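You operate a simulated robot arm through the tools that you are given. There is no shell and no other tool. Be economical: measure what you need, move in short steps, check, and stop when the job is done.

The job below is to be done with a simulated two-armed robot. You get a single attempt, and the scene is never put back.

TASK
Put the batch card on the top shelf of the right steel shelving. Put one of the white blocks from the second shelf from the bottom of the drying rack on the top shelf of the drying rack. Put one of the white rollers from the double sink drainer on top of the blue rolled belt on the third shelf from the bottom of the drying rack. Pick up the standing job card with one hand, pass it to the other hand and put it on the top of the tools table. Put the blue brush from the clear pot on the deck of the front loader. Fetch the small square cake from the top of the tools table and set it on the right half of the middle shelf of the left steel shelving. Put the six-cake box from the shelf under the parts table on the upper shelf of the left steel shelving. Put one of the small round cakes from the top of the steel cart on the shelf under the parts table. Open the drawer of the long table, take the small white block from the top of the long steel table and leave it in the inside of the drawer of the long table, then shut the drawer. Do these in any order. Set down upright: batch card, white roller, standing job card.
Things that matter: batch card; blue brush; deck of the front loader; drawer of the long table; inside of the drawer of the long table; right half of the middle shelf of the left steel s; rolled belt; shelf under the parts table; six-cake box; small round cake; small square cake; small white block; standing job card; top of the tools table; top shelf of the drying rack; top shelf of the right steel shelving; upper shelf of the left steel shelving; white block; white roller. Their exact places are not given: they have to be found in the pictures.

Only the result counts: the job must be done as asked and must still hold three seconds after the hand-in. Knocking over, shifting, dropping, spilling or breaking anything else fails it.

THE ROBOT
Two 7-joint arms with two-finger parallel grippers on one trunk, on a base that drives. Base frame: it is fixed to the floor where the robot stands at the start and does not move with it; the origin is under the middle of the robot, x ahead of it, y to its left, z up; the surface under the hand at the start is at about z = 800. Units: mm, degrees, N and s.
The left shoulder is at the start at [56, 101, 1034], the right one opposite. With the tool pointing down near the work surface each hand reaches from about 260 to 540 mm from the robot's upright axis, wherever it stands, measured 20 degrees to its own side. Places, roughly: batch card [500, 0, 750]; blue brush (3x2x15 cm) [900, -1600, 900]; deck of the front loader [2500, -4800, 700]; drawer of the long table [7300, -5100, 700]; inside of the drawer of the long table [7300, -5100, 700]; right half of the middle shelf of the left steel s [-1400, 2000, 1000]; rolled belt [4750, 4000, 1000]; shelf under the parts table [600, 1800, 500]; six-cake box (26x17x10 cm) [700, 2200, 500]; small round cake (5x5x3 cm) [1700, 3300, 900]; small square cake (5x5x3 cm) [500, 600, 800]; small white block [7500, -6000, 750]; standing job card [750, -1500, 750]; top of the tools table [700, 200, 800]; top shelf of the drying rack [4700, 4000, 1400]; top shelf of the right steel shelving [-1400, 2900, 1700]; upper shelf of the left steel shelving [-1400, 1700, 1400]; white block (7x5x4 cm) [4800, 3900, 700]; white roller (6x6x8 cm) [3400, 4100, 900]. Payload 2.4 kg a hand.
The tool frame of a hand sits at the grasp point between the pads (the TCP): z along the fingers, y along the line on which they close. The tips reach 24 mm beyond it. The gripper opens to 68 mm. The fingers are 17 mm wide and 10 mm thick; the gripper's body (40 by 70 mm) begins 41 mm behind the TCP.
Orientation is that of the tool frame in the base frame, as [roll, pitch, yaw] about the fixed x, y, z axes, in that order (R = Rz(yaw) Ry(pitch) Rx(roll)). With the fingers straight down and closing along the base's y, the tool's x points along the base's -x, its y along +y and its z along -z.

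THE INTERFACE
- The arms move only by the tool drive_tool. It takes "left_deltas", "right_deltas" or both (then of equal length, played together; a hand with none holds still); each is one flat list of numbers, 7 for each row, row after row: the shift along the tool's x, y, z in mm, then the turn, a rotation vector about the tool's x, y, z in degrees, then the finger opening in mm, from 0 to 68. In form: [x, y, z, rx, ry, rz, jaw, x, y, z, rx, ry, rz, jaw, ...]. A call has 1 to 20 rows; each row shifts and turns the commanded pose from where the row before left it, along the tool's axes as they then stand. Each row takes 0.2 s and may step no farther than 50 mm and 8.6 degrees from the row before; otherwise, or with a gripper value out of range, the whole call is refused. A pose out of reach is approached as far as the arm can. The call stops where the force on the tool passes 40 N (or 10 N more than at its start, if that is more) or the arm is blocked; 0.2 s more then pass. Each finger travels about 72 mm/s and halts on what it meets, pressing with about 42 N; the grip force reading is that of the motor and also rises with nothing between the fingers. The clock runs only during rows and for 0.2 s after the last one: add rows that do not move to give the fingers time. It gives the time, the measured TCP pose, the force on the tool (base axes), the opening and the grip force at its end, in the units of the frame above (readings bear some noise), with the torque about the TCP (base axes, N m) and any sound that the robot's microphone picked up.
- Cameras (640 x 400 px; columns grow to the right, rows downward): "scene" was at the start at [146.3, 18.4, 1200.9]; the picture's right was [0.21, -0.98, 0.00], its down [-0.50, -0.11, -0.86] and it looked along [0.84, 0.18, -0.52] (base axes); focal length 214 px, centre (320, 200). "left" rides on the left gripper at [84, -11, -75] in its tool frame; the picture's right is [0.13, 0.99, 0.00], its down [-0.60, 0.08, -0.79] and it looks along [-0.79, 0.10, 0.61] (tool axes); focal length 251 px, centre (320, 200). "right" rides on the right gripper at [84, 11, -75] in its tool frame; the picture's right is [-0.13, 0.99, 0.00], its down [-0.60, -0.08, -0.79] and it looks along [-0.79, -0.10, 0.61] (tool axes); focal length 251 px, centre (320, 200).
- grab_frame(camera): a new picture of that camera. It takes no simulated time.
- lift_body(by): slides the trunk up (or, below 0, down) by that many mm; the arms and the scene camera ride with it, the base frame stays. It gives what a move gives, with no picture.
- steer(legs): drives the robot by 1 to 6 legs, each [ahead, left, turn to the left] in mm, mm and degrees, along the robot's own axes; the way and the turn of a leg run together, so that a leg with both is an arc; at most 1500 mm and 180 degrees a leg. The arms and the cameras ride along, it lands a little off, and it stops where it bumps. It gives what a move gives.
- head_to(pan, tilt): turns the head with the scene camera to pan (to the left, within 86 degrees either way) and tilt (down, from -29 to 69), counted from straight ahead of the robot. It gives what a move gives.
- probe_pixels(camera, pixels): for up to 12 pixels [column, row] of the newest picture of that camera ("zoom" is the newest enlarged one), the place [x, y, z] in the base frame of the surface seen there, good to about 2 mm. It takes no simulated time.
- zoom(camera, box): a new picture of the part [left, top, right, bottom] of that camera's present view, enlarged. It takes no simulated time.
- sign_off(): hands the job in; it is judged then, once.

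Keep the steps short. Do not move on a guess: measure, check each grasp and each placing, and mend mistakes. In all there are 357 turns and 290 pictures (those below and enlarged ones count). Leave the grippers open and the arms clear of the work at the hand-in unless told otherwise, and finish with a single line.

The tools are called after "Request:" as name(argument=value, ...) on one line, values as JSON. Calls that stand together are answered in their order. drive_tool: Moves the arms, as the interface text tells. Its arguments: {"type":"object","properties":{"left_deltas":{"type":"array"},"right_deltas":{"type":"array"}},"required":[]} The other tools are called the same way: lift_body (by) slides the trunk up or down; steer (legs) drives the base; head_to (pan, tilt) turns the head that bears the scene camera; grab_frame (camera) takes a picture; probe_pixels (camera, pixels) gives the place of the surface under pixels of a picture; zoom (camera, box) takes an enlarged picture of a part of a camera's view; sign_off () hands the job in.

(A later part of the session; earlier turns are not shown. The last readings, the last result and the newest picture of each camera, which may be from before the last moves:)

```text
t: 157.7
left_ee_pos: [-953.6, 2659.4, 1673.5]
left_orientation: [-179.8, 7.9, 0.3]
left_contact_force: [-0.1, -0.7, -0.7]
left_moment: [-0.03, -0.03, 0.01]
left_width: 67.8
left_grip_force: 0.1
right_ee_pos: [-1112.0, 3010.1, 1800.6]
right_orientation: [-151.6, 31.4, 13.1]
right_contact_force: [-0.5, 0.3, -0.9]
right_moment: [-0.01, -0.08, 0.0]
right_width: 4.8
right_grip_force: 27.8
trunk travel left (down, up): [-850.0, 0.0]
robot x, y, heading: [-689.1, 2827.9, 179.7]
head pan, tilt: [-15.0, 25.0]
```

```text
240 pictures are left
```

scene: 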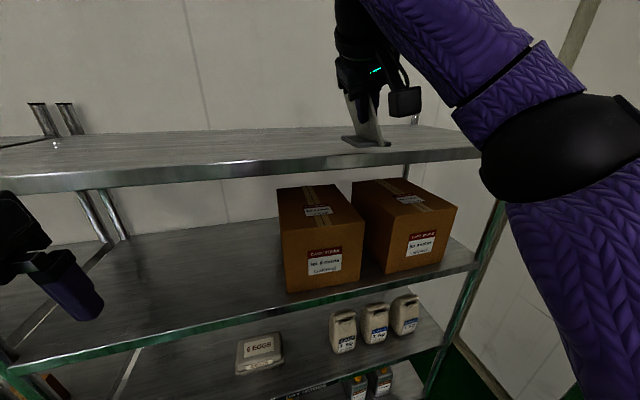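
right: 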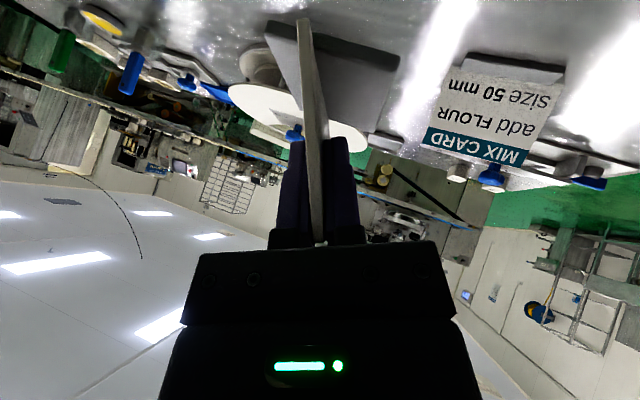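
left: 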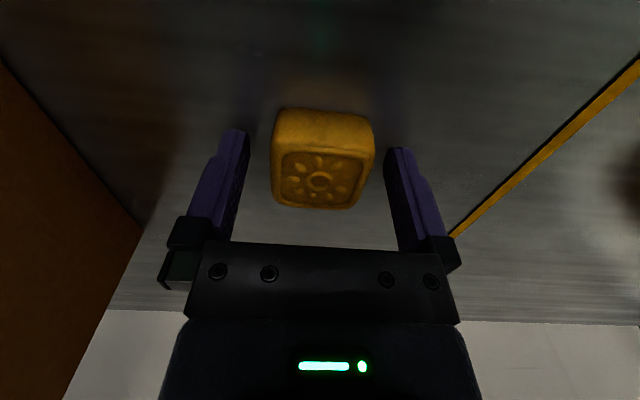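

It's clear. I'll drive 110 mm further and lower the card to about 3 mm above contact (1784).

Request:
steer(legs=[[110, 0, 0]])

Request:
drive_tool(right_deltas=[4.2, 3.3, 6, 0, 0, 0, 0, 4.2, 3.3, 6, 0, 0, 0, 0, 0, 0, 0, 0, 0, 0, 0])

Request:
zoom(camera="scene", box=[280, 0, 520, 150])

```text
t: 158.9
left_ee_pos: [-1063.5, 2659.5, 1672.9]
left_orientation: [-179.8, 7.8, 0.2]
left_contact_force: [-0.4, -0.4, 0.4]
left_moment: [0.0, 0.03, -0.02]
left_width: 67.9
left_grip_force: 0.1
right_ee_pos: [-1222.7, 3010.6, 1801.0]
right_orientation: [-151.6, 31.5, 13.1]
right_contact_force: [-0.1, -0.8, -1.5]
right_moment: [-0.02, 0.0, -0.02]
right_width: 4.8
right_grip_force: 27.9
trunk travel left (down, up): [-850.0, 0.0]
robot x, y, heading: [-796.2, 2824.8, 180.0]
head pan, tilt: [-15.0, 25.0]
```

```text
t: 159.7
left_ee_pos: [-1063.2, 2659.8, 1673.2]
left_orientation: [-179.8, 7.7, 0.1]
left_contact_force: [0.7, -0.9, -0.4]
left_moment: [-0.01, 0.03, 0.02]
left_width: 68.2
left_grip_force: 0.1
right_ee_pos: [-1223.5, 3011.3, 1785.0]
right_orientation: [-151.6, 31.5, 13.1]
right_contact_force: [-0.5, 0.0, -1.0]
right_moment: [-0.02, -0.04, -0.01]
right_width: 4.8
right_grip_force: 27.6
trunk travel left (down, up): [-850.0, 0.0]
robot x, y, heading: [-801.0, 2825.7, 179.8]
head pan, tilt: [-15.0, 25.0]
```

```text
2.67 times, centred on (400, 75) of scene
```

zoom: 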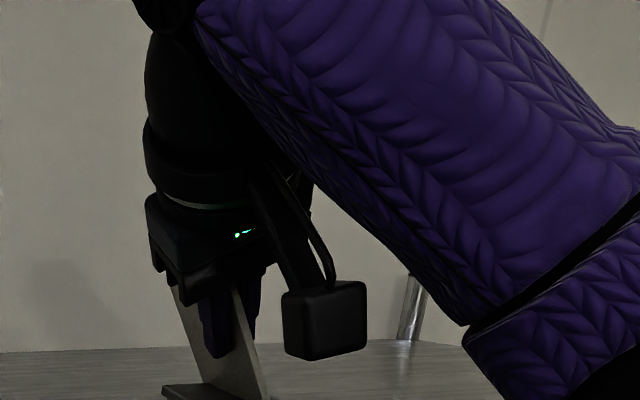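

Now small steps to contact.

Request:
drive_tool(right_deltas=[1.05, 0.8, 1.5, 0, 0, 0, 0, 0, 0, 0, 0, 0, 0, 0, 0, 0, 0, 0, 0, 0, 0])

Request:
drive_tool(right_deltas=[1.05, 0.8, 1.5, 0, 0, 0, 0, 0, 0, 0, 0, 0, 0, 0, 0, 0, 0, 0, 0, 0, 0])

```text
t: 160.5
left_ee_pos: [-1063.2, 2660.5, 1672.8]
left_orientation: [-179.9, 7.8, 0.2]
left_contact_force: [-0.4, 0.8, -0.1]
left_moment: [-0.03, 0.0, -0.01]
left_width: 67.9
left_grip_force: 0.1
right_ee_pos: [-1222.7, 3011.6, 1782.7]
right_orientation: [-151.5, 31.5, 13.1]
right_contact_force: [0.5, 0.1, -1.5]
right_moment: [0.0, -0.04, 0.0]
right_width: 4.8
right_grip_force: 27.6
trunk travel left (down, up): [-850.0, 0.0]
robot x, y, heading: [-799.9, 2824.9, 179.9]
head pan, tilt: [-15.0, 25.0]
```

```text
t: 161.3
left_ee_pos: [-1062.5, 2660.1, 1672.6]
left_orientation: [-179.8, 7.8, 0.1]
left_contact_force: [-0.5, 0.5, 0.1]
left_moment: [0.02, -0.02, -0.01]
left_width: 68.2
left_grip_force: 0.0
right_ee_pos: [-1223.0, 3010.9, 1781.5]
right_orientation: [-151.6, 31.5, 13.2]
right_contact_force: [0.1, 0.3, -1.8]
right_moment: [-0.05, -0.04, 0.02]
right_width: 4.9
right_grip_force: 27.6
trunk travel left (down, up): [-850.0, 0.0]
robot x, y, heading: [-800.5, 2825.9, 179.8]
head pan, tilt: [-15.0, 25.0]
```

Request:
drive_tool(right_deltas=[0.8, 0.6, 1.1, 0, 0, 0, 0, 0, 0, 0, 0, 0, 0, 0, 0, 0, 0, 0, 0, 0, 0])

Request:
drive_tool(right_deltas=[0.5, 0.4, 0.7, 0, 0, 0, 0, 0, 0, 0, 0, 0, 0, 0, 0, 0, 0, 0, 0, 0, 0])

```text
t: 162.1
left_ee_pos: [-1062.5, 2660.4, 1672.5]
left_orientation: [-179.8, 7.8, 0.2]
left_contact_force: [-0.3, 0.1, -0.2]
left_moment: [0.02, -0.01, 0.0]
left_width: 68.0
left_grip_force: 0.1
right_ee_pos: [-1222.7, 3011.5, 1779.5]
right_orientation: [-151.6, 31.5, 13.1]
right_contact_force: [0.2, 0.2, -1.5]
right_moment: [-0.02, -0.03, -0.02]
right_width: 4.8
right_grip_force: 28.0
trunk travel left (down, up): [-850.0, 0.0]
robot x, y, heading: [-802.4, 2823.2, 180.0]
head pan, tilt: [-15.0, 25.0]
```

```text
t: 162.9
left_ee_pos: [-1063.0, 2658.7, 1673.3]
left_orientation: [-179.9, 7.8, 0.4]
left_contact_force: [1.5, 0.3, 0.2]
left_moment: [0.01, -0.04, 0.01]
left_width: 67.9
left_grip_force: 0.0
right_ee_pos: [-1222.5, 3011.6, 1780.2]
right_orientation: [-151.5, 31.6, 13.2]
right_contact_force: [-1.8, -0.2, 5.6]
right_moment: [0.21, 0.57, 0.06]
right_width: 4.6
right_grip_force: 28.1
trunk travel left (down, up): [-850.0, 0.0]
robot x, y, heading: [-797.9, 2826.5, 180.0]
head pan, tilt: [-15.0, 25.0]
```

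It has made contact. I'll open and withdraw along the fingers.

Request:
drive_tool(right_deltas=[0, 0, 0, 0, 0, 0, 10, 0, 0, 0, 0, 0, 0, 20, 0, 0, 0, 0, 0, 0, 36, 0, 0, 0, 0, 0, 0, 40, 0, 0, -25, 0, 0, 0, 40, 0, 0, -30, 0, 0, 0, 40, 0, 0, -30, 0, 0, 0, 40, 0, 0, 0, 0, 0, 0, 40])

Request:
grab_frame(camera="scene")

Request:
grab_frame(camera="right")

```text
t: 164.7
left_ee_pos: [-1064.1, 2659.9, 1672.3]
left_orientation: [-179.8, 7.8, 0.2]
left_contact_force: [-0.4, -0.8, -0.5]
left_moment: [-0.01, -0.01, 0.01]
left_width: 67.9
left_grip_force: 0.1
right_ee_pos: [-1176.2, 2981.7, 1842.9]
right_orientation: [-151.6, 31.5, 13.2]
right_contact_force: [-0.6, -0.3, 0.9]
right_moment: [-0.04, -0.03, -0.02]
right_width: 40.1
right_grip_force: 0.0
trunk travel left (down, up): [-850.0, 0.0]
robot x, y, heading: [-798.3, 2822.0, 179.7]
head pan, tilt: [-15.0, 25.0]
```

```text
238 pictures are left
```

scene: 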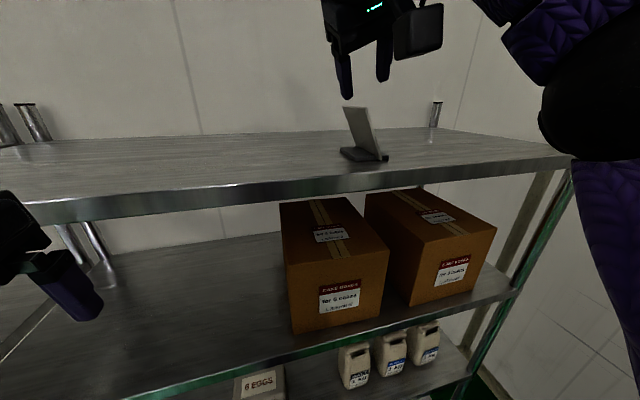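

```text
237 pictures are left
```

right: 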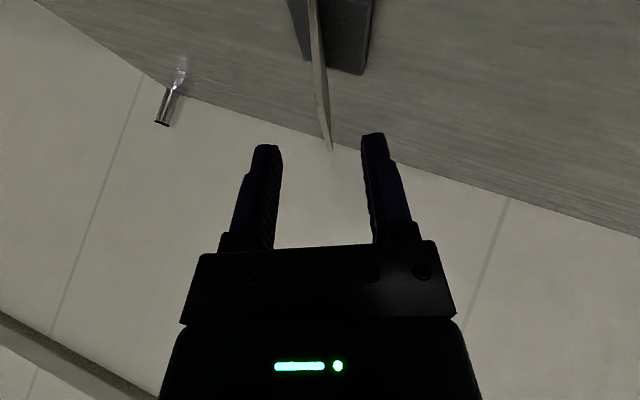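

The batch card stands on the top shelf, so two jobs are done. Next is the six-cake box. I'll back off, lower the trunk and turn to look at the parts table.

Request:
steer(legs=[[-400, 0, 0]])

Request:
lift_body(by=-400)

Request:
lift_body(by=-300)

Request:
steer(legs=[[0, 0, 90], [500, 0, 0], [0, 0, 90]])

Request:
grab_frame(camera="scene")

```text
t: 167.2
left_ee_pos: [-659.1, 2659.1, 1672.5]
left_orientation: [-179.8, 7.8, 0.3]
left_contact_force: [0.0, 0.3, 0.5]
left_moment: [0.01, -0.03, 0.03]
left_width: 68.2
left_grip_force: 0.0
right_ee_pos: [-771.3, 2979.2, 1843.3]
right_orientation: [-151.5, 31.5, 13.1]
right_contact_force: [-0.2, 0.1, 0.0]
right_moment: [-0.02, 0.01, -0.03]
right_width: 39.9
right_grip_force: 0.1
trunk travel left (down, up): [-850.0, 0.0]
robot x, y, heading: [-396.8, 2825.5, 179.8]
head pan, tilt: [-15.0, 25.0]
```

```text
t: 171.0
left_ee_pos: [-657.9, 2659.3, 1273.3]
left_orientation: [-179.8, 7.7, 0.3]
left_contact_force: [-0.4, -0.4, 0.4]
left_moment: [-0.01, 0.04, 0.03]
left_width: 68.1
left_grip_force: 0.0
right_ee_pos: [-770.9, 2979.3, 1442.1]
right_orientation: [-151.6, 31.5, 13.2]
right_contact_force: [1.1, -0.1, -0.1]
right_moment: [0.04, 0.04, -0.01]
right_width: 40.1
right_grip_force: 0.1
trunk travel left (down, up): [-450.0, 400.0]
robot x, y, heading: [-394.3, 2825.7, 179.7]
head pan, tilt: [-15.0, 25.0]
```

```text
t: 174.0
left_ee_pos: [-657.4, 2658.0, 972.4]
left_orientation: [-179.8, 7.8, 0.3]
left_contact_force: [0.3, -0.2, -0.2]
left_moment: [0.0, 0.01, 0.04]
left_width: 68.2
left_grip_force: 0.1
right_ee_pos: [-770.9, 2979.5, 1144.0]
right_orientation: [-151.6, 31.4, 13.1]
right_contact_force: [0.6, -0.2, 0.6]
right_moment: [0.0, 0.01, -0.02]
right_width: 40.1
right_grip_force: 0.1
trunk travel left (down, up): [-150.0, 700.0]
robot x, y, heading: [-395.4, 2824.6, 179.9]
head pan, tilt: [-15.0, 25.0]
```

```text
t: 184.6
left_ee_pos: [-132.6, 2493.3, 973.4]
left_orientation: [-179.7, 7.8, -179.3]
left_contact_force: [0.2, 0.5, -0.3]
left_moment: [0.03, 0.01, -0.01]
left_width: 68.0
left_grip_force: 0.1
right_ee_pos: [-15.9, 2171.7, 1142.2]
right_orientation: [-151.5, 31.5, -166.4]
right_contact_force: [0.3, 0.6, 0.0]
right_moment: [0.01, 0.04, -0.02]
right_width: 40.1
right_grip_force: 0.1
trunk travel left (down, up): [-150.0, 700.0]
robot x, y, heading: [-392.3, 2321.4, 0.3]
head pan, tilt: [-15.0, 25.0]
```

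```text
236 pictures are left
```

scene: 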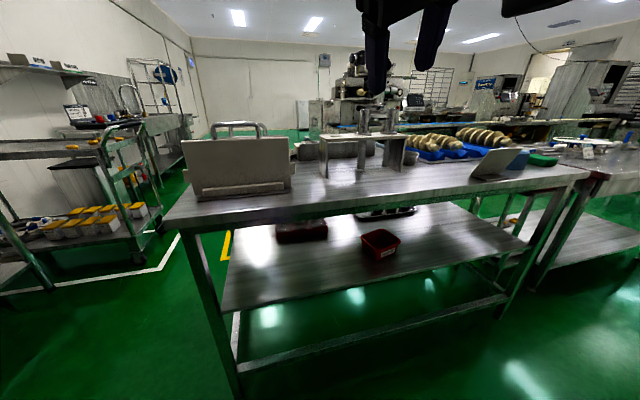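

Three things sit on the lower shelf, at (303,231), (380,243) and (386,212). I'll enlarge and measure.

Request:
zoom(camera="scene", box=[220, 180, 450, 320])

Request:
probe_pixels(camera="scene", pixels=[[303, 228], [280, 238], [322, 238], [303, 240], [380, 243], [386, 212], [340, 240], [230, 305], [360, 265], [500, 255], [200, 210], [230, 225]])

```text
2.78 times, centred on (335, 250) of scene
```

zoom: 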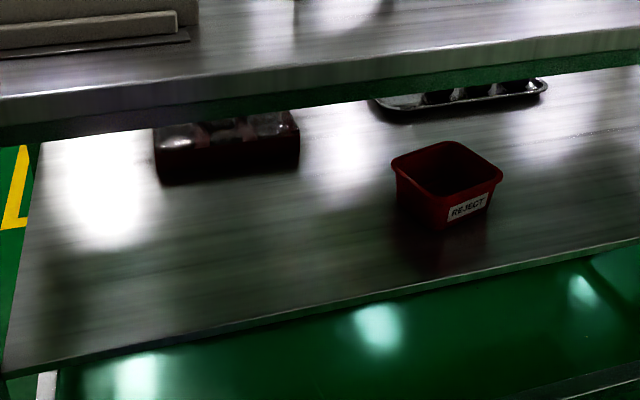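

```text
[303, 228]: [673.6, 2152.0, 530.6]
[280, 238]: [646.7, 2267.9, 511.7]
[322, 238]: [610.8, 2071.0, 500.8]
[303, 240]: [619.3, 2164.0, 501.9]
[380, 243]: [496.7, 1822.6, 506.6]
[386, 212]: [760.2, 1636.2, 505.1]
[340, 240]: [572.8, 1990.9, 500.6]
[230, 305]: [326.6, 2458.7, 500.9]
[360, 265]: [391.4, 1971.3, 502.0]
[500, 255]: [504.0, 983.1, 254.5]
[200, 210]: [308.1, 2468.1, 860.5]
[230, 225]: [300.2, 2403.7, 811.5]
```

The box is on the shelf at about x 650–830, y 2080–2270, 180 mm from the table's end at y≈2470. I'll look at it from that end. First I'll check the free floor on the left.

Request:
probe_pixels(camera="scene", pixels=[[40, 290], [150, 250], [20, 320], [90, 265], [160, 190], [60, 220]])

Request:
head_to(pan=45, tilt=25)

Request:
grab_frame(camera="scene")

```text
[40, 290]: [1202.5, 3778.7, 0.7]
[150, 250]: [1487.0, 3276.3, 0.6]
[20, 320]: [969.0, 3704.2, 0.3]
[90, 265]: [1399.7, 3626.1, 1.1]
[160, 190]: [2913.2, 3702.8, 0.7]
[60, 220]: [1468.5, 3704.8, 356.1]
```

```text
t: 185.9
left_ee_pos: [-132.9, 2493.0, 972.6]
left_orientation: [-179.8, 7.8, -179.3]
left_contact_force: [0.2, 0.4, -0.2]
left_moment: [0.02, -0.02, 0.0]
left_width: 68.1
left_grip_force: 0.1
right_ee_pos: [-16.8, 2172.3, 1141.9]
right_orientation: [-151.6, 31.6, -166.4]
right_contact_force: [-0.1, 0.0, -0.4]
right_moment: [0.03, 0.04, 0.01]
right_width: 40.0
right_grip_force: 0.1
trunk travel left (down, up): [-150.0, 700.0]
robot x, y, heading: [-390.5, 2323.4, 0.4]
head pan, tilt: [45.0, 25.0]
```

```text
234 pictures are left
```

scene: 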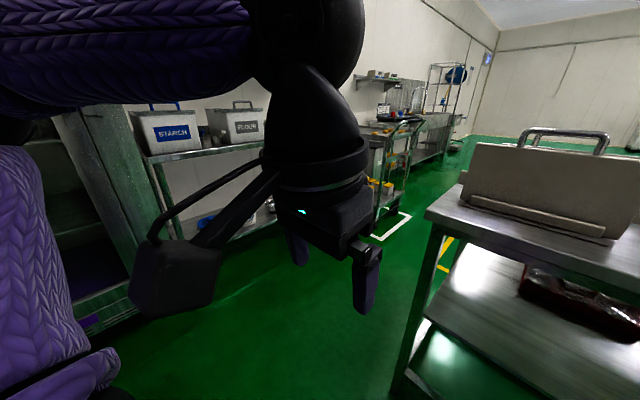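

The floor is clear. I'll drive to (650, 3050), face the table's end, lower the trunk and look.

Request:
steer(legs=[[0, 730, 0], [1040, 0, 0], [0, 0, -90]])

Request:
lift_body(by=-150)

Request:
head_to(pan=0, tilt=30)

Request:
grab_frame(camera="scene")

```text
t: 198.6
left_ee_pos: [799.1, 2798.1, 972.9]
left_orientation: [-179.9, 7.8, 91.2]
left_contact_force: [0.5, -0.1, -0.9]
left_moment: [0.0, 0.01, 0.04]
left_width: 68.0
left_grip_force: 0.2
right_ee_pos: [481.7, 2678.4, 1142.4]
right_orientation: [-151.6, 31.5, 104.2]
right_contact_force: [0.9, -0.3, -0.3]
right_moment: [0.04, 0.01, 0.02]
right_width: 40.0
right_grip_force: 0.1
trunk travel left (down, up): [-150.0, 700.0]
robot x, y, heading: [628.8, 3056.4, -89.2]
head pan, tilt: [45.0, 25.0]
```

```text
t: 200.3
left_ee_pos: [799.9, 2796.7, 823.0]
left_orientation: [-179.8, 7.9, 91.2]
left_contact_force: [-0.8, 0.2, 0.2]
left_moment: [-0.01, -0.01, 0.01]
left_width: 67.9
left_grip_force: 0.1
right_ee_pos: [482.5, 2622.3, 949.2]
right_orientation: [-153.5, 24.0, 103.3]
right_contact_force: [1.2, 0.0, -0.4]
right_moment: [0.01, -0.01, 0.04]
right_width: 40.0
right_grip_force: 0.0
trunk travel left (down, up): [0.0, 850.0]
robot x, y, heading: [627.1, 3058.0, -88.9]
head pan, tilt: [45.0, 25.0]
```

```text
t: 201.5
left_ee_pos: [798.9, 2795.6, 824.2]
left_orientation: [-179.8, 7.8, 91.2]
left_contact_force: [0.5, -0.5, 0.1]
left_moment: [0.01, 0.05, 0.01]
left_width: 68.2
left_grip_force: 0.0
right_ee_pos: [481.2, 2622.7, 948.1]
right_orientation: [-153.4, 23.9, 103.2]
right_contact_force: [0.5, 0.2, -0.3]
right_moment: [0.01, 0.04, -0.02]
right_width: 39.9
right_grip_force: 0.0
trunk travel left (down, up): [0.0, 850.0]
robot x, y, heading: [629.7, 3058.4, -89.3]
head pan, tilt: [0.0, 30.0]
```

```text
233 pictures are left
```

scene: 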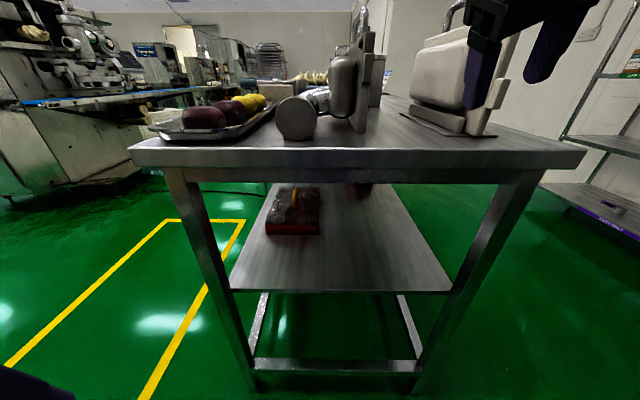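

Request:
zoom(camera="scene", box=[240, 175, 360, 250])

Request:
probe_pixels(camera="zoom", pixels=[[150, 250], [400, 250], [270, 270], [270, 310], [160, 200], [410, 200], [290, 120], [300, 70], [180, 70], [400, 70], [280, 180], [350, 260]])

```text
5.33 times, centred on (300, 212) of scene
```

zoom: 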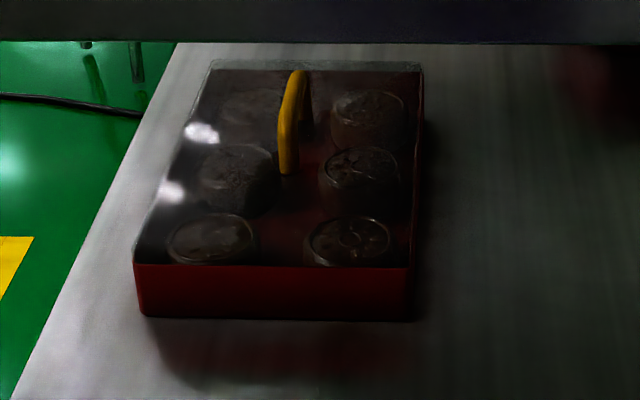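

```text
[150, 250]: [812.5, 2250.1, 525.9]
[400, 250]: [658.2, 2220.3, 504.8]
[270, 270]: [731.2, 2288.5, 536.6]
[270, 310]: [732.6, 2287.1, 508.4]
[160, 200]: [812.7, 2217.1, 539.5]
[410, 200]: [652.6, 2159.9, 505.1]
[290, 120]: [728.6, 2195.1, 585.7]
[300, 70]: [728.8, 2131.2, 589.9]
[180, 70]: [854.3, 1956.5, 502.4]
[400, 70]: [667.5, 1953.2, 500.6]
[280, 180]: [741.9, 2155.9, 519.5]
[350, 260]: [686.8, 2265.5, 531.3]
```

It has a yellow handle along y at x≈728, y≈2130–2200, top z≈590, which one hand can grip. I'll measure the handle and the table end.

Request:
probe_pixels(camera="scene", pixels=[[330, 362], [330, 290], [350, 158], [350, 172], [350, 180], [240, 300], [440, 285], [180, 180], [522, 180]])

Request:
zoom(camera="scene", box=[280, 182, 312, 212])

Request:
probe_pixels(camera="zoom", pixels=[[270, 260], [290, 330], [300, 180], [320, 110], [330, 80], [350, 60], [380, 100], [380, 150], [280, 340], [260, 300]])

```text
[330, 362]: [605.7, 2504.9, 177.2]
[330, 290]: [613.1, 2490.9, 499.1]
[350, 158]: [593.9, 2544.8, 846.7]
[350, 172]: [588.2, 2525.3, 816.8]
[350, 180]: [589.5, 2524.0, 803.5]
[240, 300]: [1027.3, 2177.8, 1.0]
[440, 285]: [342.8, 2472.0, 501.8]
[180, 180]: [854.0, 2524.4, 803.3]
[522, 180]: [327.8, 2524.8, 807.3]
```

```text
13.33 times, centred on (296, 197) of scene
```

zoom: 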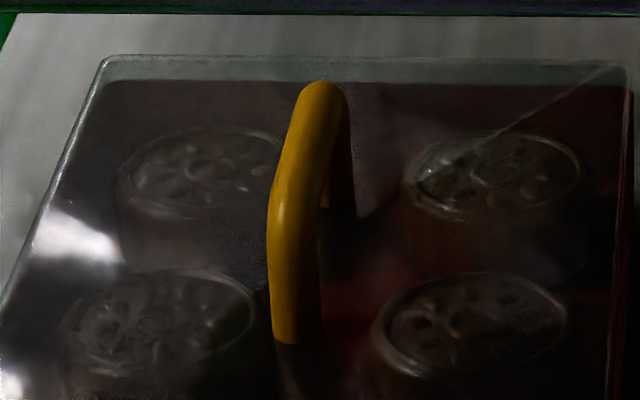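

```text
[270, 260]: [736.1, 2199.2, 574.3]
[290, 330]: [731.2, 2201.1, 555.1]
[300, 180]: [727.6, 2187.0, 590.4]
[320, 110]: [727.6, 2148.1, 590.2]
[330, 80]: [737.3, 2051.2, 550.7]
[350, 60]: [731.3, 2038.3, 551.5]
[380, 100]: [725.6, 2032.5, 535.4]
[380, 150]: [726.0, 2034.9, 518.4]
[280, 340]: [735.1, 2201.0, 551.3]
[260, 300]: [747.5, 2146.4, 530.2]
```

I'll take it from the table's far side (x≈870), where the handle is only about 140 mm inside, with the right hand nearly horizontal and closing vertically on the bar. I'll turn the right hand by the computed 118°, raise the left hand, then drive left and look along the far side.

Request:
drive_tool(right_deltas=[0, 0, 0, -3.667, -1.91, 7.368, 40, 0, 0, 0, -3.667, -1.91, 7.368, 40, 0, 0, 0, -3.667, -1.91, 7.368, 40, 0, 0, 0, -3.667, -1.91, 7.368, 40, 0, 0, 0, -3.667, -1.91, 7.368, 40, 0, 0, 0, -3.667, -1.91, 7.368, 40, 0, 0, 0, -3.667, -1.91, 7.368, 40, 0, 0, 0, -3.667, -1.91, 7.368, 40, 0, 0, 0, -3.667, -1.91, 7.368, 40, 0, 0, 0, -3.667, -1.91, 7.368, 40, 0, 0, 0, -3.667, -1.91, 7.368, 40, 0, 0, 0, -3.667, -1.91, 7.368, 40, 0, 0, 0, -3.667, -1.91, 7.368, 40, 0, 0, 0, -3.667, -1.91, 7.368, 40], left_deltas=[0, 0, -40, 0, 0, 0, 68, 0, 0, -40, 0, 0, 0, 68, 0, 0, -40, 0, 0, 0, 68, 0, 0, -40, 0, 0, 0, 68, 0, 0, -40, 0, 0, 0, 68, 0, 0, 0, 0, 0, 0, 68, 0, 0, 0, 0, 0, 0, 68, 0, 0, 0, 0, 0, 0, 68, 0, 0, 0, 0, 0, 0, 68, 0, 0, 0, 0, 0, 0, 68, 0, 0, 0, 0, 0, 0, 68, 0, 0, 0, 0, 0, 0, 68, 0, 0, 0, 0, 0, 0, 68, 0, 0, 0, 0, 0, 0, 68])

Request:
steer(legs=[[0, 800, -0.8]])

Request:
grab_frame(camera="scene")

```text
t: 204.5
left_ee_pos: [801.0, 2815.6, 960.1]
left_orientation: [-179.8, 7.9, 91.2]
left_contact_force: [0.2, -0.5, -0.7]
left_moment: [-0.01, -0.01, 0.02]
left_width: 68.0
left_grip_force: 0.0
left hand out of reach, approached as far as the arm can: row 4, 5
right_ee_pos: [482.1, 2622.1, 949.9]
right_orientation: [104.9, -0.3, 1.0]
right_contact_force: [-0.7, 0.4, -0.9]
right_moment: [0.02, 0.01, 0.04]
right_width: 39.9
right_grip_force: 0.1
trunk travel left (down, up): [0.0, 850.0]
robot x, y, heading: [630.9, 3057.4, -89.0]
head pan, tilt: [0.0, 30.0]
```

```text
t: 207.4
left_ee_pos: [1302.5, 2804.2, 960.9]
left_orientation: [-179.7, 7.7, 90.0]
left_contact_force: [0.7, -0.4, 0.6]
left_moment: [0.01, 0.05, 0.01]
left_width: 68.0
left_grip_force: 0.0
right_ee_pos: [980.5, 2617.2, 949.8]
right_orientation: [105.0, 0.0, -0.3]
right_contact_force: [0.4, 0.4, 0.1]
right_moment: [0.01, -0.04, 0.0]
right_width: 40.1
right_grip_force: 0.1
trunk travel left (down, up): [0.0, 850.0]
robot x, y, heading: [1138.1, 3050.3, -90.3]
head pan, tilt: [0.0, 30.0]
stopped in leg 1: the robot was blocked; the commanded pose is now the measured one
```

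```text
230 pictures are left
```

scene: 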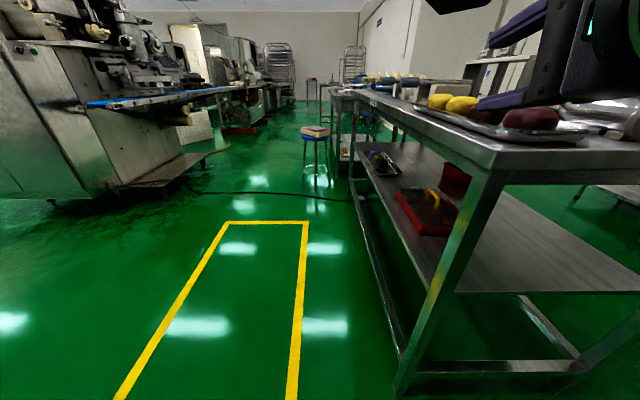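

It was blocked on the left at x=1138, probably by the steel cart. I'll look there.

Request:
head_to(pan=80, tilt=40)

Request:
grab_frame(camera="scene")

```text
t: 208.9
left_ee_pos: [1302.8, 2803.7, 959.4]
left_orientation: [-179.7, 7.9, 90.0]
left_contact_force: [0.7, 0.0, -0.7]
left_moment: [-0.01, 0.02, 0.02]
left_width: 68.2
left_grip_force: 0.0
right_ee_pos: [980.1, 2617.0, 949.4]
right_orientation: [104.9, -0.1, -0.3]
right_contact_force: [0.0, -0.2, 0.1]
right_moment: [-0.05, 0.02, 0.01]
right_width: 40.1
right_grip_force: 0.0
trunk travel left (down, up): [0.0, 850.0]
robot x, y, heading: [1135.8, 3046.6, -90.2]
head pan, tilt: [80.0, 40.0]
```

```text
229 pictures are left
```

scene: 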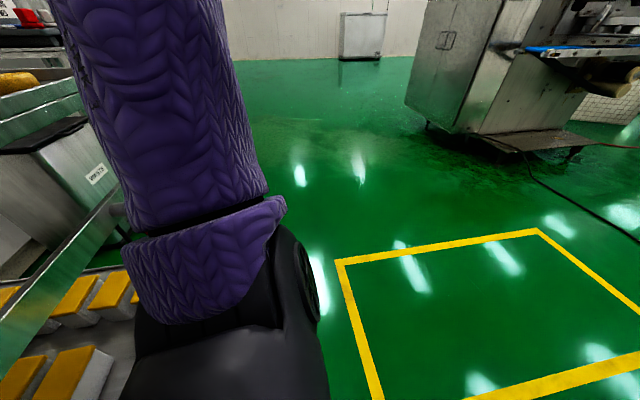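

The left arm has come up against the cart's rail near (115,210). I'll measure it.

Request:
probe_pixels(camera="scene", pixels=[[118, 212], [60, 270], [20, 80], [85, 100], [200, 240], [300, 260], [100, 300], [40, 375]])

Request:
steer(legs=[[200, -80, 0]])

Request:
head_to(pan=86, tilt=15)

Request:
grab_frame(camera="scene")

```text
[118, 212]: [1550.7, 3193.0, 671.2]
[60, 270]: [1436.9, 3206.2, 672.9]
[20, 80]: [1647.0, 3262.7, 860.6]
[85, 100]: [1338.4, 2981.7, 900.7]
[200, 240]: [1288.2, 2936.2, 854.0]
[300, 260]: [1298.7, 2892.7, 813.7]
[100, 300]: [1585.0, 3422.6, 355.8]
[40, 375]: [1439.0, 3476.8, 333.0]
```

```text
t: 210.4
left_ee_pos: [1240.1, 2659.0, 962.3]
left_orientation: [-179.6, 8.2, 89.4]
left_contact_force: [0.0, -0.4, -0.3]
left_moment: [-0.01, 0.0, -0.02]
left_width: 67.6
left_grip_force: 0.0
right_ee_pos: [915.8, 2472.9, 947.4]
right_orientation: [105.7, 0.3, -0.8]
right_contact_force: [0.2, 0.5, -0.1]
right_moment: [-0.02, 0.01, 0.0]
right_width: 39.9
right_grip_force: 0.0
trunk travel left (down, up): [0.0, 850.0]
robot x, y, heading: [1073.7, 2900.2, -91.0]
head pan, tilt: [80.0, 40.0]
stopped in leg 1: the robot was blocked; the commanded pose is now the measured one
```

```text
t: 211.2
left_ee_pos: [1241.0, 2660.3, 961.6]
left_orientation: [-179.7, 8.4, 89.5]
left_contact_force: [0.2, 0.3, -0.5]
left_moment: [0.0, 0.05, 0.0]
left_width: 68.0
left_grip_force: 0.1
right_ee_pos: [915.1, 2473.2, 947.7]
right_orientation: [105.6, 0.3, -0.9]
right_contact_force: [-0.5, 0.3, -0.3]
right_moment: [0.02, -0.02, 0.01]
right_width: 39.7
right_grip_force: 0.0
trunk travel left (down, up): [0.0, 850.0]
robot x, y, heading: [1075.3, 2898.2, -90.9]
head pan, tilt: [85.9, 15.0]
```

```text
228 pictures are left
```

scene: 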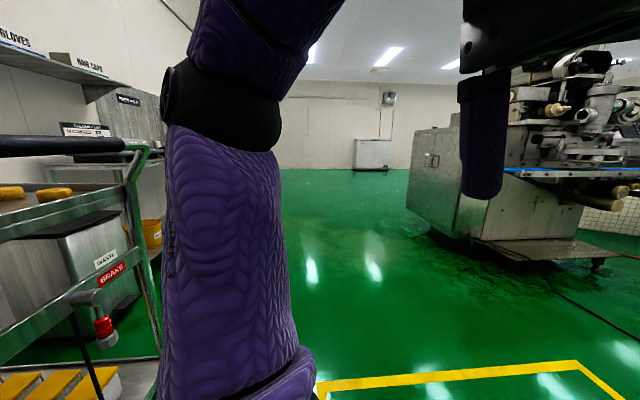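

The right arm has come up against the table end. I'll slide straight left (+x) away from it, which is clear of the cart since the base's rear is at y≈3143.

Request:
steer(legs=[[0, 420, 0]])

Request:
head_to(pan=-45, tilt=30)

Request:
grab_frame(camera="scene")

```text
t: 213.8
left_ee_pos: [1658.9, 2647.8, 958.9]
left_orientation: [-179.8, 7.8, 89.5]
left_contact_force: [0.6, -0.2, -0.9]
left_moment: [0.0, -0.01, 0.02]
left_width: 68.0
left_grip_force: 0.1
right_ee_pos: [1335.1, 2458.1, 943.0]
right_orientation: [106.1, 0.2, -0.7]
right_contact_force: [0.5, -0.5, -0.3]
right_moment: [0.0, 0.02, 0.01]
right_width: 40.2
right_grip_force: 0.0
trunk travel left (down, up): [0.0, 850.0]
robot x, y, heading: [1491.1, 2893.0, -90.7]
head pan, tilt: [85.9, 15.0]
```

```text
t: 215.9
left_ee_pos: [1659.1, 2646.7, 960.5]
left_orientation: [-179.7, 7.8, 89.6]
left_contact_force: [0.2, -0.3, 0.3]
left_moment: [-0.02, 0.01, 0.0]
left_width: 68.0
left_grip_force: 0.1
right_ee_pos: [1335.4, 2458.1, 942.8]
right_orientation: [106.2, 0.2, -0.6]
right_contact_force: [-0.5, 0.3, 0.7]
right_moment: [-0.01, -0.02, 0.01]
right_width: 40.1
right_grip_force: 0.1
trunk travel left (down, up): [0.0, 850.0]
robot x, y, heading: [1496.1, 2891.0, -91.0]
head pan, tilt: [-45.0, 30.0]
```

```text
227 pictures are left
```

scene: 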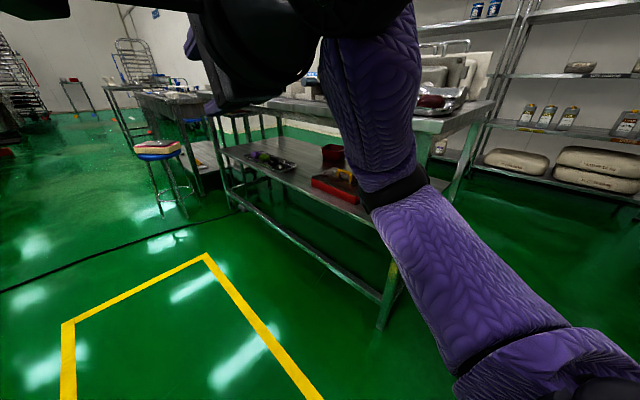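

It's clear. I'll turn to face the table (heading 180) and slide to y≈2015.

Request:
steer(legs=[[0, 0, -89], [0, 870, 0]])

Request:
head_to(pan=-5, tilt=30)

Request:
grab_frame(camera="scene")

```text
t: 224.3
left_ee_pos: [1257.2, 1855.0, 959.1]
left_orientation: [-179.7, 7.8, 0.7]
left_contact_force: [-0.1, 0.1, 0.1]
left_moment: [0.0, 0.0, -0.01]
left_width: 67.9
left_grip_force: 0.2
right_ee_pos: [1062.0, 2174.7, 942.5]
right_orientation: [106.1, 0.2, -89.7]
right_contact_force: [0.3, 0.3, -0.1]
right_moment: [-0.01, 0.02, -0.01]
right_width: 40.2
right_grip_force: 0.1
trunk travel left (down, up): [0.0, 850.0]
robot x, y, heading: [1498.4, 2025.7, -179.6]
head pan, tilt: [-45.0, 30.0]
```

```text
t: 225.4
left_ee_pos: [1257.1, 1854.3, 959.9]
left_orientation: [-179.6, 7.8, 0.7]
left_contact_force: [-0.1, -0.1, 0.1]
left_moment: [0.0, 0.01, -0.02]
left_width: 68.3
left_grip_force: 0.0
right_ee_pos: [1062.7, 2174.7, 942.4]
right_orientation: [106.1, 0.2, -89.7]
right_contact_force: [1.0, 0.0, 1.4]
right_moment: [-0.01, 0.01, 0.01]
right_width: 39.8
right_grip_force: 0.0
trunk travel left (down, up): [0.0, 850.0]
robot x, y, heading: [1502.1, 2026.3, -179.8]
head pan, tilt: [-5.0, 30.0]
```

```text
226 pictures are left
```

scene: 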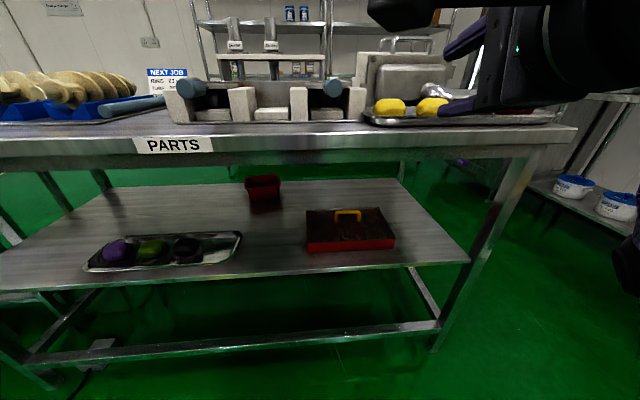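

This is a clear view: box at (350,230), handle at (347,213). I'll measure the handle from here.

Request:
zoom(camera="scene", box=[300, 195, 404, 260])

Request:
probe_pixels(camera="zoom", pixels=[[220, 110], [290, 105], [360, 110], [220, 150], [370, 150], [290, 98], [290, 115], [300, 280], [60, 100], [500, 100], [300, 140]])

Request:
probe_pixels(camera="scene", pixels=[[350, 130], [350, 150], [350, 158], [340, 268], [340, 345]])

```text
6.15 times, centred on (352, 228) of scene
```

zoom: 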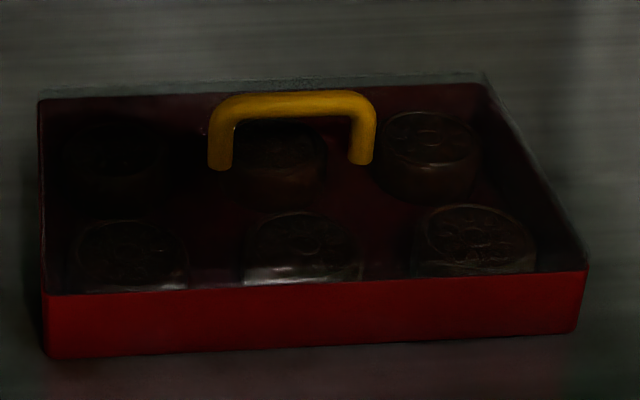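

```text
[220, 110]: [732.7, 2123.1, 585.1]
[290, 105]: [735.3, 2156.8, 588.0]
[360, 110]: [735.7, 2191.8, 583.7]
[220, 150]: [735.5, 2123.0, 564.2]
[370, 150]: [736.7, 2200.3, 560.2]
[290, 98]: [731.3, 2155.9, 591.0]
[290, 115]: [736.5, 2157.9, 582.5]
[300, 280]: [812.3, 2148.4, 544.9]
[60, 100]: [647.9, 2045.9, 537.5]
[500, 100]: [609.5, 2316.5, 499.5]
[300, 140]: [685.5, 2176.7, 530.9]
```

```text
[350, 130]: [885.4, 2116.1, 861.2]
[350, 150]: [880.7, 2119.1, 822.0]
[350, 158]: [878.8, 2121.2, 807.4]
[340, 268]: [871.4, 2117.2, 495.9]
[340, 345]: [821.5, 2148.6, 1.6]
```

Handle bar: centre (731, 2160, 584), about 13 mm thick. I'll lower the right hand to that height, opening to 26.

Request:
drive_tool(right_deltas=[1.7, -38.2, 11, 0, 0, 0, 26, 1.7, -38.2, 11, 0, 0, 0, 26, 1.7, -38.2, 11, 0, 0, 0, 26, 1.7, -38.2, 11, 0, 0, 0, 26, 1.7, -38.2, 11, 0, 0, 0, 26, 1.7, -38.2, 11, 0, 0, 0, 26, 1.7, -38.2, 11, 0, 0, 0, 26, 1.7, -38.2, 11, 0, 0, 0, 26, 1.7, -38.2, 11, 0, 0, 0, 26, 0, 0, 0, 0, 0, 0, 26])

Request:
steer(legs=[[240, 0, 0]])

Request:
grab_frame(camera="scene")

Request:
grab_frame(camera="right")

```text
t: 227.6
left_ee_pos: [1246.3, 1867.5, 959.6]
left_orientation: [179.4, 7.1, 0.6]
left_contact_force: [0.3, -0.1, -0.3]
left_moment: [0.0, 0.02, -0.01]
left_width: 67.9
left_grip_force: 0.0
right_ee_pos: [1025.1, 2172.3, 593.4]
right_orientation: [105.4, 2.1, -89.4]
right_contact_force: [0.9, -0.6, -1.0]
right_moment: [0.01, 0.06, 0.0]
right_width: 26.1
right_grip_force: 0.1
right hand out of reach, approached as far as the arm can: row 3, 4, 5
trunk travel left (down, up): [0.0, 850.0]
robot x, y, heading: [1499.4, 2027.9, -179.7]
head pan, tilt: [-5.0, 30.0]
```

```text
t: 229.4
left_ee_pos: [1005.9, 1867.1, 958.8]
left_orientation: [179.4, 7.3, 0.5]
left_contact_force: [0.2, 0.1, 0.2]
left_moment: [0.01, 0.01, -0.02]
left_width: 68.2
left_grip_force: 0.1
right_ee_pos: [784.2, 2171.3, 592.5]
right_orientation: [105.8, 2.3, -89.3]
right_contact_force: [0.5, 0.7, 0.5]
right_moment: [-0.01, 0.0, -0.01]
right_width: 25.8
right_grip_force: 0.3
trunk travel left (down, up): [0.0, 850.0]
robot x, y, heading: [1257.2, 2022.8, -179.8]
head pan, tilt: [-5.0, 30.0]
```

```text
224 pictures are left
```

scene: 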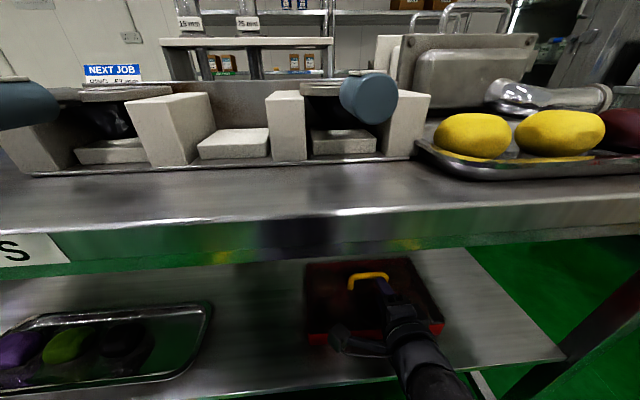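

```text
223 pictures are left
```

right: 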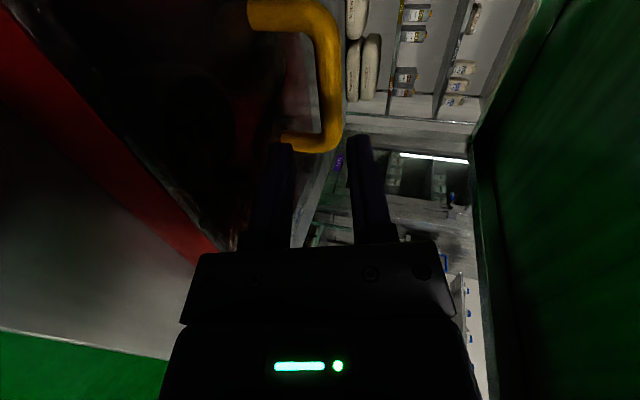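

I need (-53, -11, -8.5) more. I'll align x/y in the tool first, then advance 53 mm along the fingers.

Request:
drive_tool(right_deltas=[11, 6, 0, 0, 0, 0, 26, 0, 0, 18, 0, 0, 0, 26, 0, 0, 18, 0, 0, 0, 26, 0, 0, 17, 0, 0, 0, 26, 0, 0, 0, 0, 0, 0, 26])

Request:
grab_frame(camera="right")

```text
t: 230.6
left_ee_pos: [1014.7, 1857.5, 962.7]
left_orientation: [-179.9, 8.0, 0.5]
left_contact_force: [0.0, 0.3, -0.1]
left_moment: [0.0, 0.01, 0.02]
left_width: 67.9
left_grip_force: 0.1
right_ee_pos: [736.7, 2154.9, 594.0]
right_orientation: [105.1, 3.0, -89.4]
right_contact_force: [0.6, -0.4, 0.1]
right_moment: [0.0, 0.01, 0.03]
right_width: 25.9
right_grip_force: 0.1
trunk travel left (down, up): [0.0, 850.0]
robot x, y, heading: [1255.8, 2024.0, -179.8]
head pan, tilt: [-5.0, 30.0]
```

```text
222 pictures are left
```

right: 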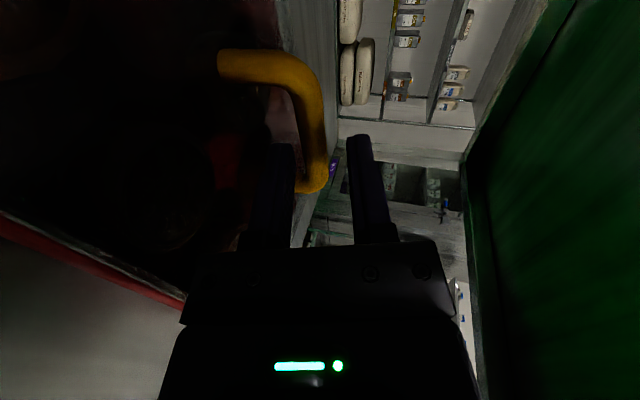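

The bar is nearer the lower finger. I'll shift 8 mm down and 7 mm in, then close.

Request:
drive_tool(right_deltas=[0, -4, 0, 0, 0, 0, 26, -3, -5, 0, 0, 0, 0, 26, 0, 0, 7, 0, 0, 0, 26, 0, 0, 0, 0, 0, 0, 26])

Request:
grab_frame(camera="right")

```text
t: 231.6
left_ee_pos: [1015.0, 1857.8, 960.5]
left_orientation: [-180.0, 7.9, 0.6]
left_contact_force: [-0.5, -0.3, 0.3]
left_moment: [0.01, -0.01, 0.03]
left_width: 67.9
left_grip_force: 0.1
right_ee_pos: [732.4, 2159.4, 582.1]
right_orientation: [105.0, 3.1, -89.4]
right_contact_force: [0.2, 2.0, 7.7]
right_moment: [-0.07, 0.03, 0.02]
right_width: 29.0
right_grip_force: 2.0
trunk travel left (down, up): [0.0, 850.0]
robot x, y, heading: [1258.5, 2022.8, -179.6]
head pan, tilt: [-5.0, 30.0]
```

```text
221 pictures are left
```

right: 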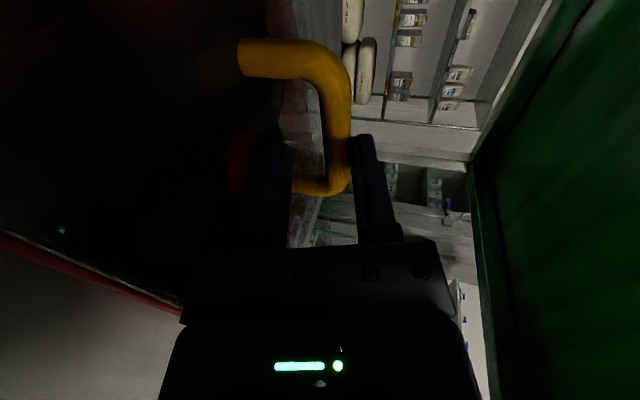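

The bar is now between the pads, with the upper finger touching it lightly. I'll nudge up 3 mm and close.

Request:
drive_tool(right_deltas=[0, 3, 0, 0, 0, 0, 26, 0, 0, 0, 0, 0, 0, 14, 0, 0, 0, 0, 0, 0, 5, 0, 0, 0, 0, 0, 0, 0, 0, 0, 0, 0, 0, 0, 0])

Request:
drive_tool(right_deltas=[0, 28.8, -8.3, 0, 0, 0, 0, 0, 28.8, -8.3, 0, 0, 0, 0, 0, 0, 0, 0, 0, 0, 0])

Request:
grab_frame(camera="scene")

```text
t: 232.8
left_ee_pos: [1016.1, 1852.3, 960.3]
left_orientation: [-179.7, 8.1, 0.7]
left_contact_force: [0.5, 0.3, -0.1]
left_moment: [0.01, -0.01, 0.0]
left_width: 67.9
left_grip_force: 0.0
right_ee_pos: [732.8, 2154.1, 586.8]
right_orientation: [104.7, 3.1, -89.4]
right_contact_force: [-14.3, -1.9, 36.5]
right_moment: [-0.56, 0.61, 0.14]
right_width: 12.7
right_grip_force: 33.9
trunk travel left (down, up): [0.0, 850.0]
robot x, y, heading: [1258.6, 2024.7, -179.6]
head pan, tilt: [-5.0, 30.0]
```

```text
t: 233.6
left_ee_pos: [1012.9, 1853.6, 959.9]
left_orientation: [-179.7, 7.8, 0.6]
left_contact_force: [0.3, -0.9, 0.1]
left_moment: [-0.01, -0.02, -0.01]
left_width: 67.9
left_grip_force: 0.1
right_ee_pos: [732.5, 2153.0, 643.3]
right_orientation: [105.4, 3.1, -89.4]
right_contact_force: [-0.1, -0.2, -3.2]
right_moment: [-0.02, -0.1, 0.01]
right_width: 12.2
right_grip_force: 32.7
trunk travel left (down, up): [0.0, 850.0]
robot x, y, heading: [1255.5, 2020.9, -179.6]
head pan, tilt: [-5.0, 30.0]
```

```text
220 pictures are left
```

scene: 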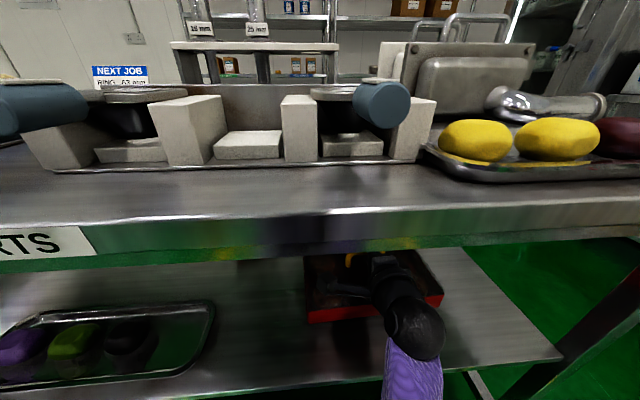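

I'll check that the box lifted.

Request:
grab_frame(camera="right")

Request:
probe_pixels(camera="scene", pixels=[[325, 315], [360, 308], [438, 300], [430, 270], [315, 265], [340, 310]])

```text
219 pictures are left
```

right: 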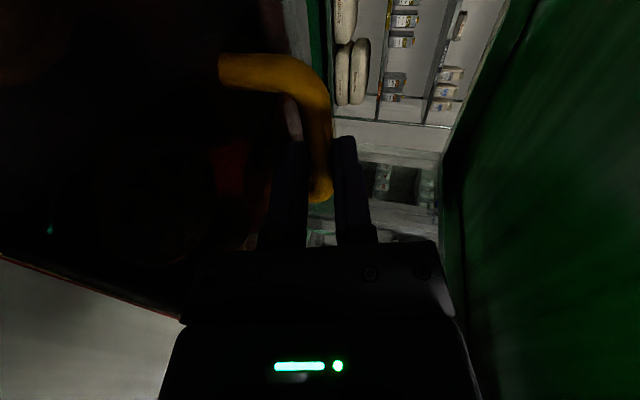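

```text
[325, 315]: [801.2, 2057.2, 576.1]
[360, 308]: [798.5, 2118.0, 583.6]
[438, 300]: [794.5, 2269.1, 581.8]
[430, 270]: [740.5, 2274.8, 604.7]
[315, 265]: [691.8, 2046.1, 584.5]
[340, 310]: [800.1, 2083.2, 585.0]
```

The box is lifted and level-ish; its bottom is about 86 mm below the TCP. I'll back out, raise the trunk 800 mm and drive round the table's north end to the left shelving.

Request:
steer(legs=[[-320, 0, 0]])

Request:
lift_body(by=400)

Request:
lift_body(by=400)

Request:
steer(legs=[[0, -830, 0], [1500, 0, 0], [380, 0, 0]])

Request:
steer(legs=[[0, 1420, 0]])

Request:
head_to(pan=-10, tilt=30)

Request:
grab_frame(camera="scene")

```text
t: 235.7
left_ee_pos: [1333.0, 1855.1, 960.8]
left_orientation: [-179.7, 7.8, 0.7]
left_contact_force: [0.5, -0.3, 1.2]
left_moment: [0.0, 0.01, 0.0]
left_width: 67.8
left_grip_force: 0.1
right_ee_pos: [1052.0, 2153.4, 642.4]
right_orientation: [105.2, 3.2, -89.3]
right_contact_force: [1.2, -0.1, -3.6]
right_moment: [0.02, -0.06, 0.0]
right_width: 12.6
right_grip_force: 32.8
trunk travel left (down, up): [0.0, 850.0]
robot x, y, heading: [1574.9, 2022.8, -179.3]
head pan, tilt: [-5.0, 30.0]
```

```text
t: 239.6
left_ee_pos: [1334.1, 1855.3, 1361.3]
left_orientation: [-179.7, 7.8, 0.7]
left_contact_force: [0.0, -0.7, -0.4]
left_moment: [-0.01, 0.0, 0.03]
left_width: 68.0
left_grip_force: 0.0
right_ee_pos: [1050.3, 2156.2, 1043.3]
right_orientation: [105.2, 3.7, -89.6]
right_contact_force: [-0.1, 0.8, -3.0]
right_moment: [0.02, -0.11, -0.02]
right_width: 12.3
right_grip_force: 32.5
trunk travel left (down, up): [-400.0, 450.0]
robot x, y, heading: [1574.1, 2023.0, -179.5]
head pan, tilt: [-5.0, 30.0]
```

```text
t: 243.4
left_ee_pos: [1332.7, 1856.3, 1760.1]
left_orientation: [-179.7, 7.8, 0.7]
left_contact_force: [-0.7, 0.7, 0.6]
left_moment: [-0.02, -0.02, -0.01]
left_width: 67.9
left_grip_force: 0.1
right_ee_pos: [1050.8, 2155.5, 1443.5]
right_orientation: [105.2, 3.5, -89.4]
right_contact_force: [-0.3, 0.3, -4.2]
right_moment: [0.01, -0.09, 0.01]
right_width: 12.3
right_grip_force: 32.5
trunk travel left (down, up): [-800.0, 49.0]
robot x, y, heading: [1576.1, 2022.4, -179.6]
head pan, tilt: [-5.0, 30.0]
```

```text
t: 256.8
left_ee_pos: [-552.5, 2671.4, 1758.4]
left_orientation: [-179.7, 7.8, 0.3]
left_contact_force: [0.1, -0.1, -0.1]
left_moment: [0.0, -0.02, 0.01]
left_width: 68.0
left_grip_force: 0.1
right_ee_pos: [-830.0, 2975.2, 1442.1]
right_orientation: [105.2, 3.5, -89.9]
right_contact_force: [-0.2, -0.7, -4.8]
right_moment: [-0.01, -0.09, 0.03]
right_width: 12.2
right_grip_force: 32.9
trunk travel left (down, up): [-800.0, 49.0]
robot x, y, heading: [-305.0, 2842.7, 180.0]
head pan, tilt: [-5.0, 30.0]
```

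```text
t: 263.8
left_ee_pos: [-557.2, 1261.8, 1759.5]
left_orientation: [-179.7, 7.8, 0.1]
left_contact_force: [-0.1, 0.4, 0.1]
left_moment: [0.0, 0.01, 0.0]
left_width: 67.9
left_grip_force: 0.1
right_ee_pos: [-835.5, 1568.4, 1443.1]
right_orientation: [105.2, 3.5, -90.3]
right_contact_force: [0.1, 0.2, -3.5]
right_moment: [-0.02, -0.1, -0.01]
right_width: 12.2
right_grip_force: 32.7
trunk travel left (down, up): [-800.0, 49.0]
robot x, y, heading: [-310.9, 1429.2, 179.7]
head pan, tilt: [-5.0, 30.0]
```

```text
t: 264.5
left_ee_pos: [-557.5, 1261.3, 1760.7]
left_orientation: [-179.7, 7.7, 0.0]
left_contact_force: [0.3, 0.4, 0.2]
left_moment: [-0.03, -0.07, 0.01]
left_width: 68.0
left_grip_force: 0.0
right_ee_pos: [-836.3, 1567.7, 1444.1]
right_orientation: [105.1, 3.7, -90.3]
right_contact_force: [0.9, 0.4, -3.7]
right_moment: [0.02, -0.08, 0.03]
right_width: 12.4
right_grip_force: 32.9
trunk travel left (down, up): [-800.0, 49.0]
robot x, y, heading: [-310.3, 1428.2, 179.8]
head pan, tilt: [-10.0, 30.0]
```

```text
218 pictures are left
```

scene: 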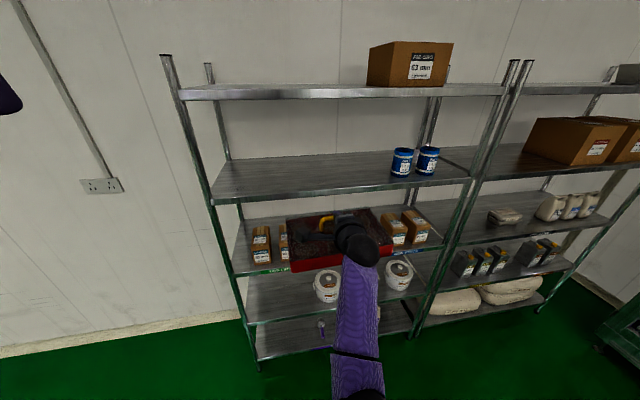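

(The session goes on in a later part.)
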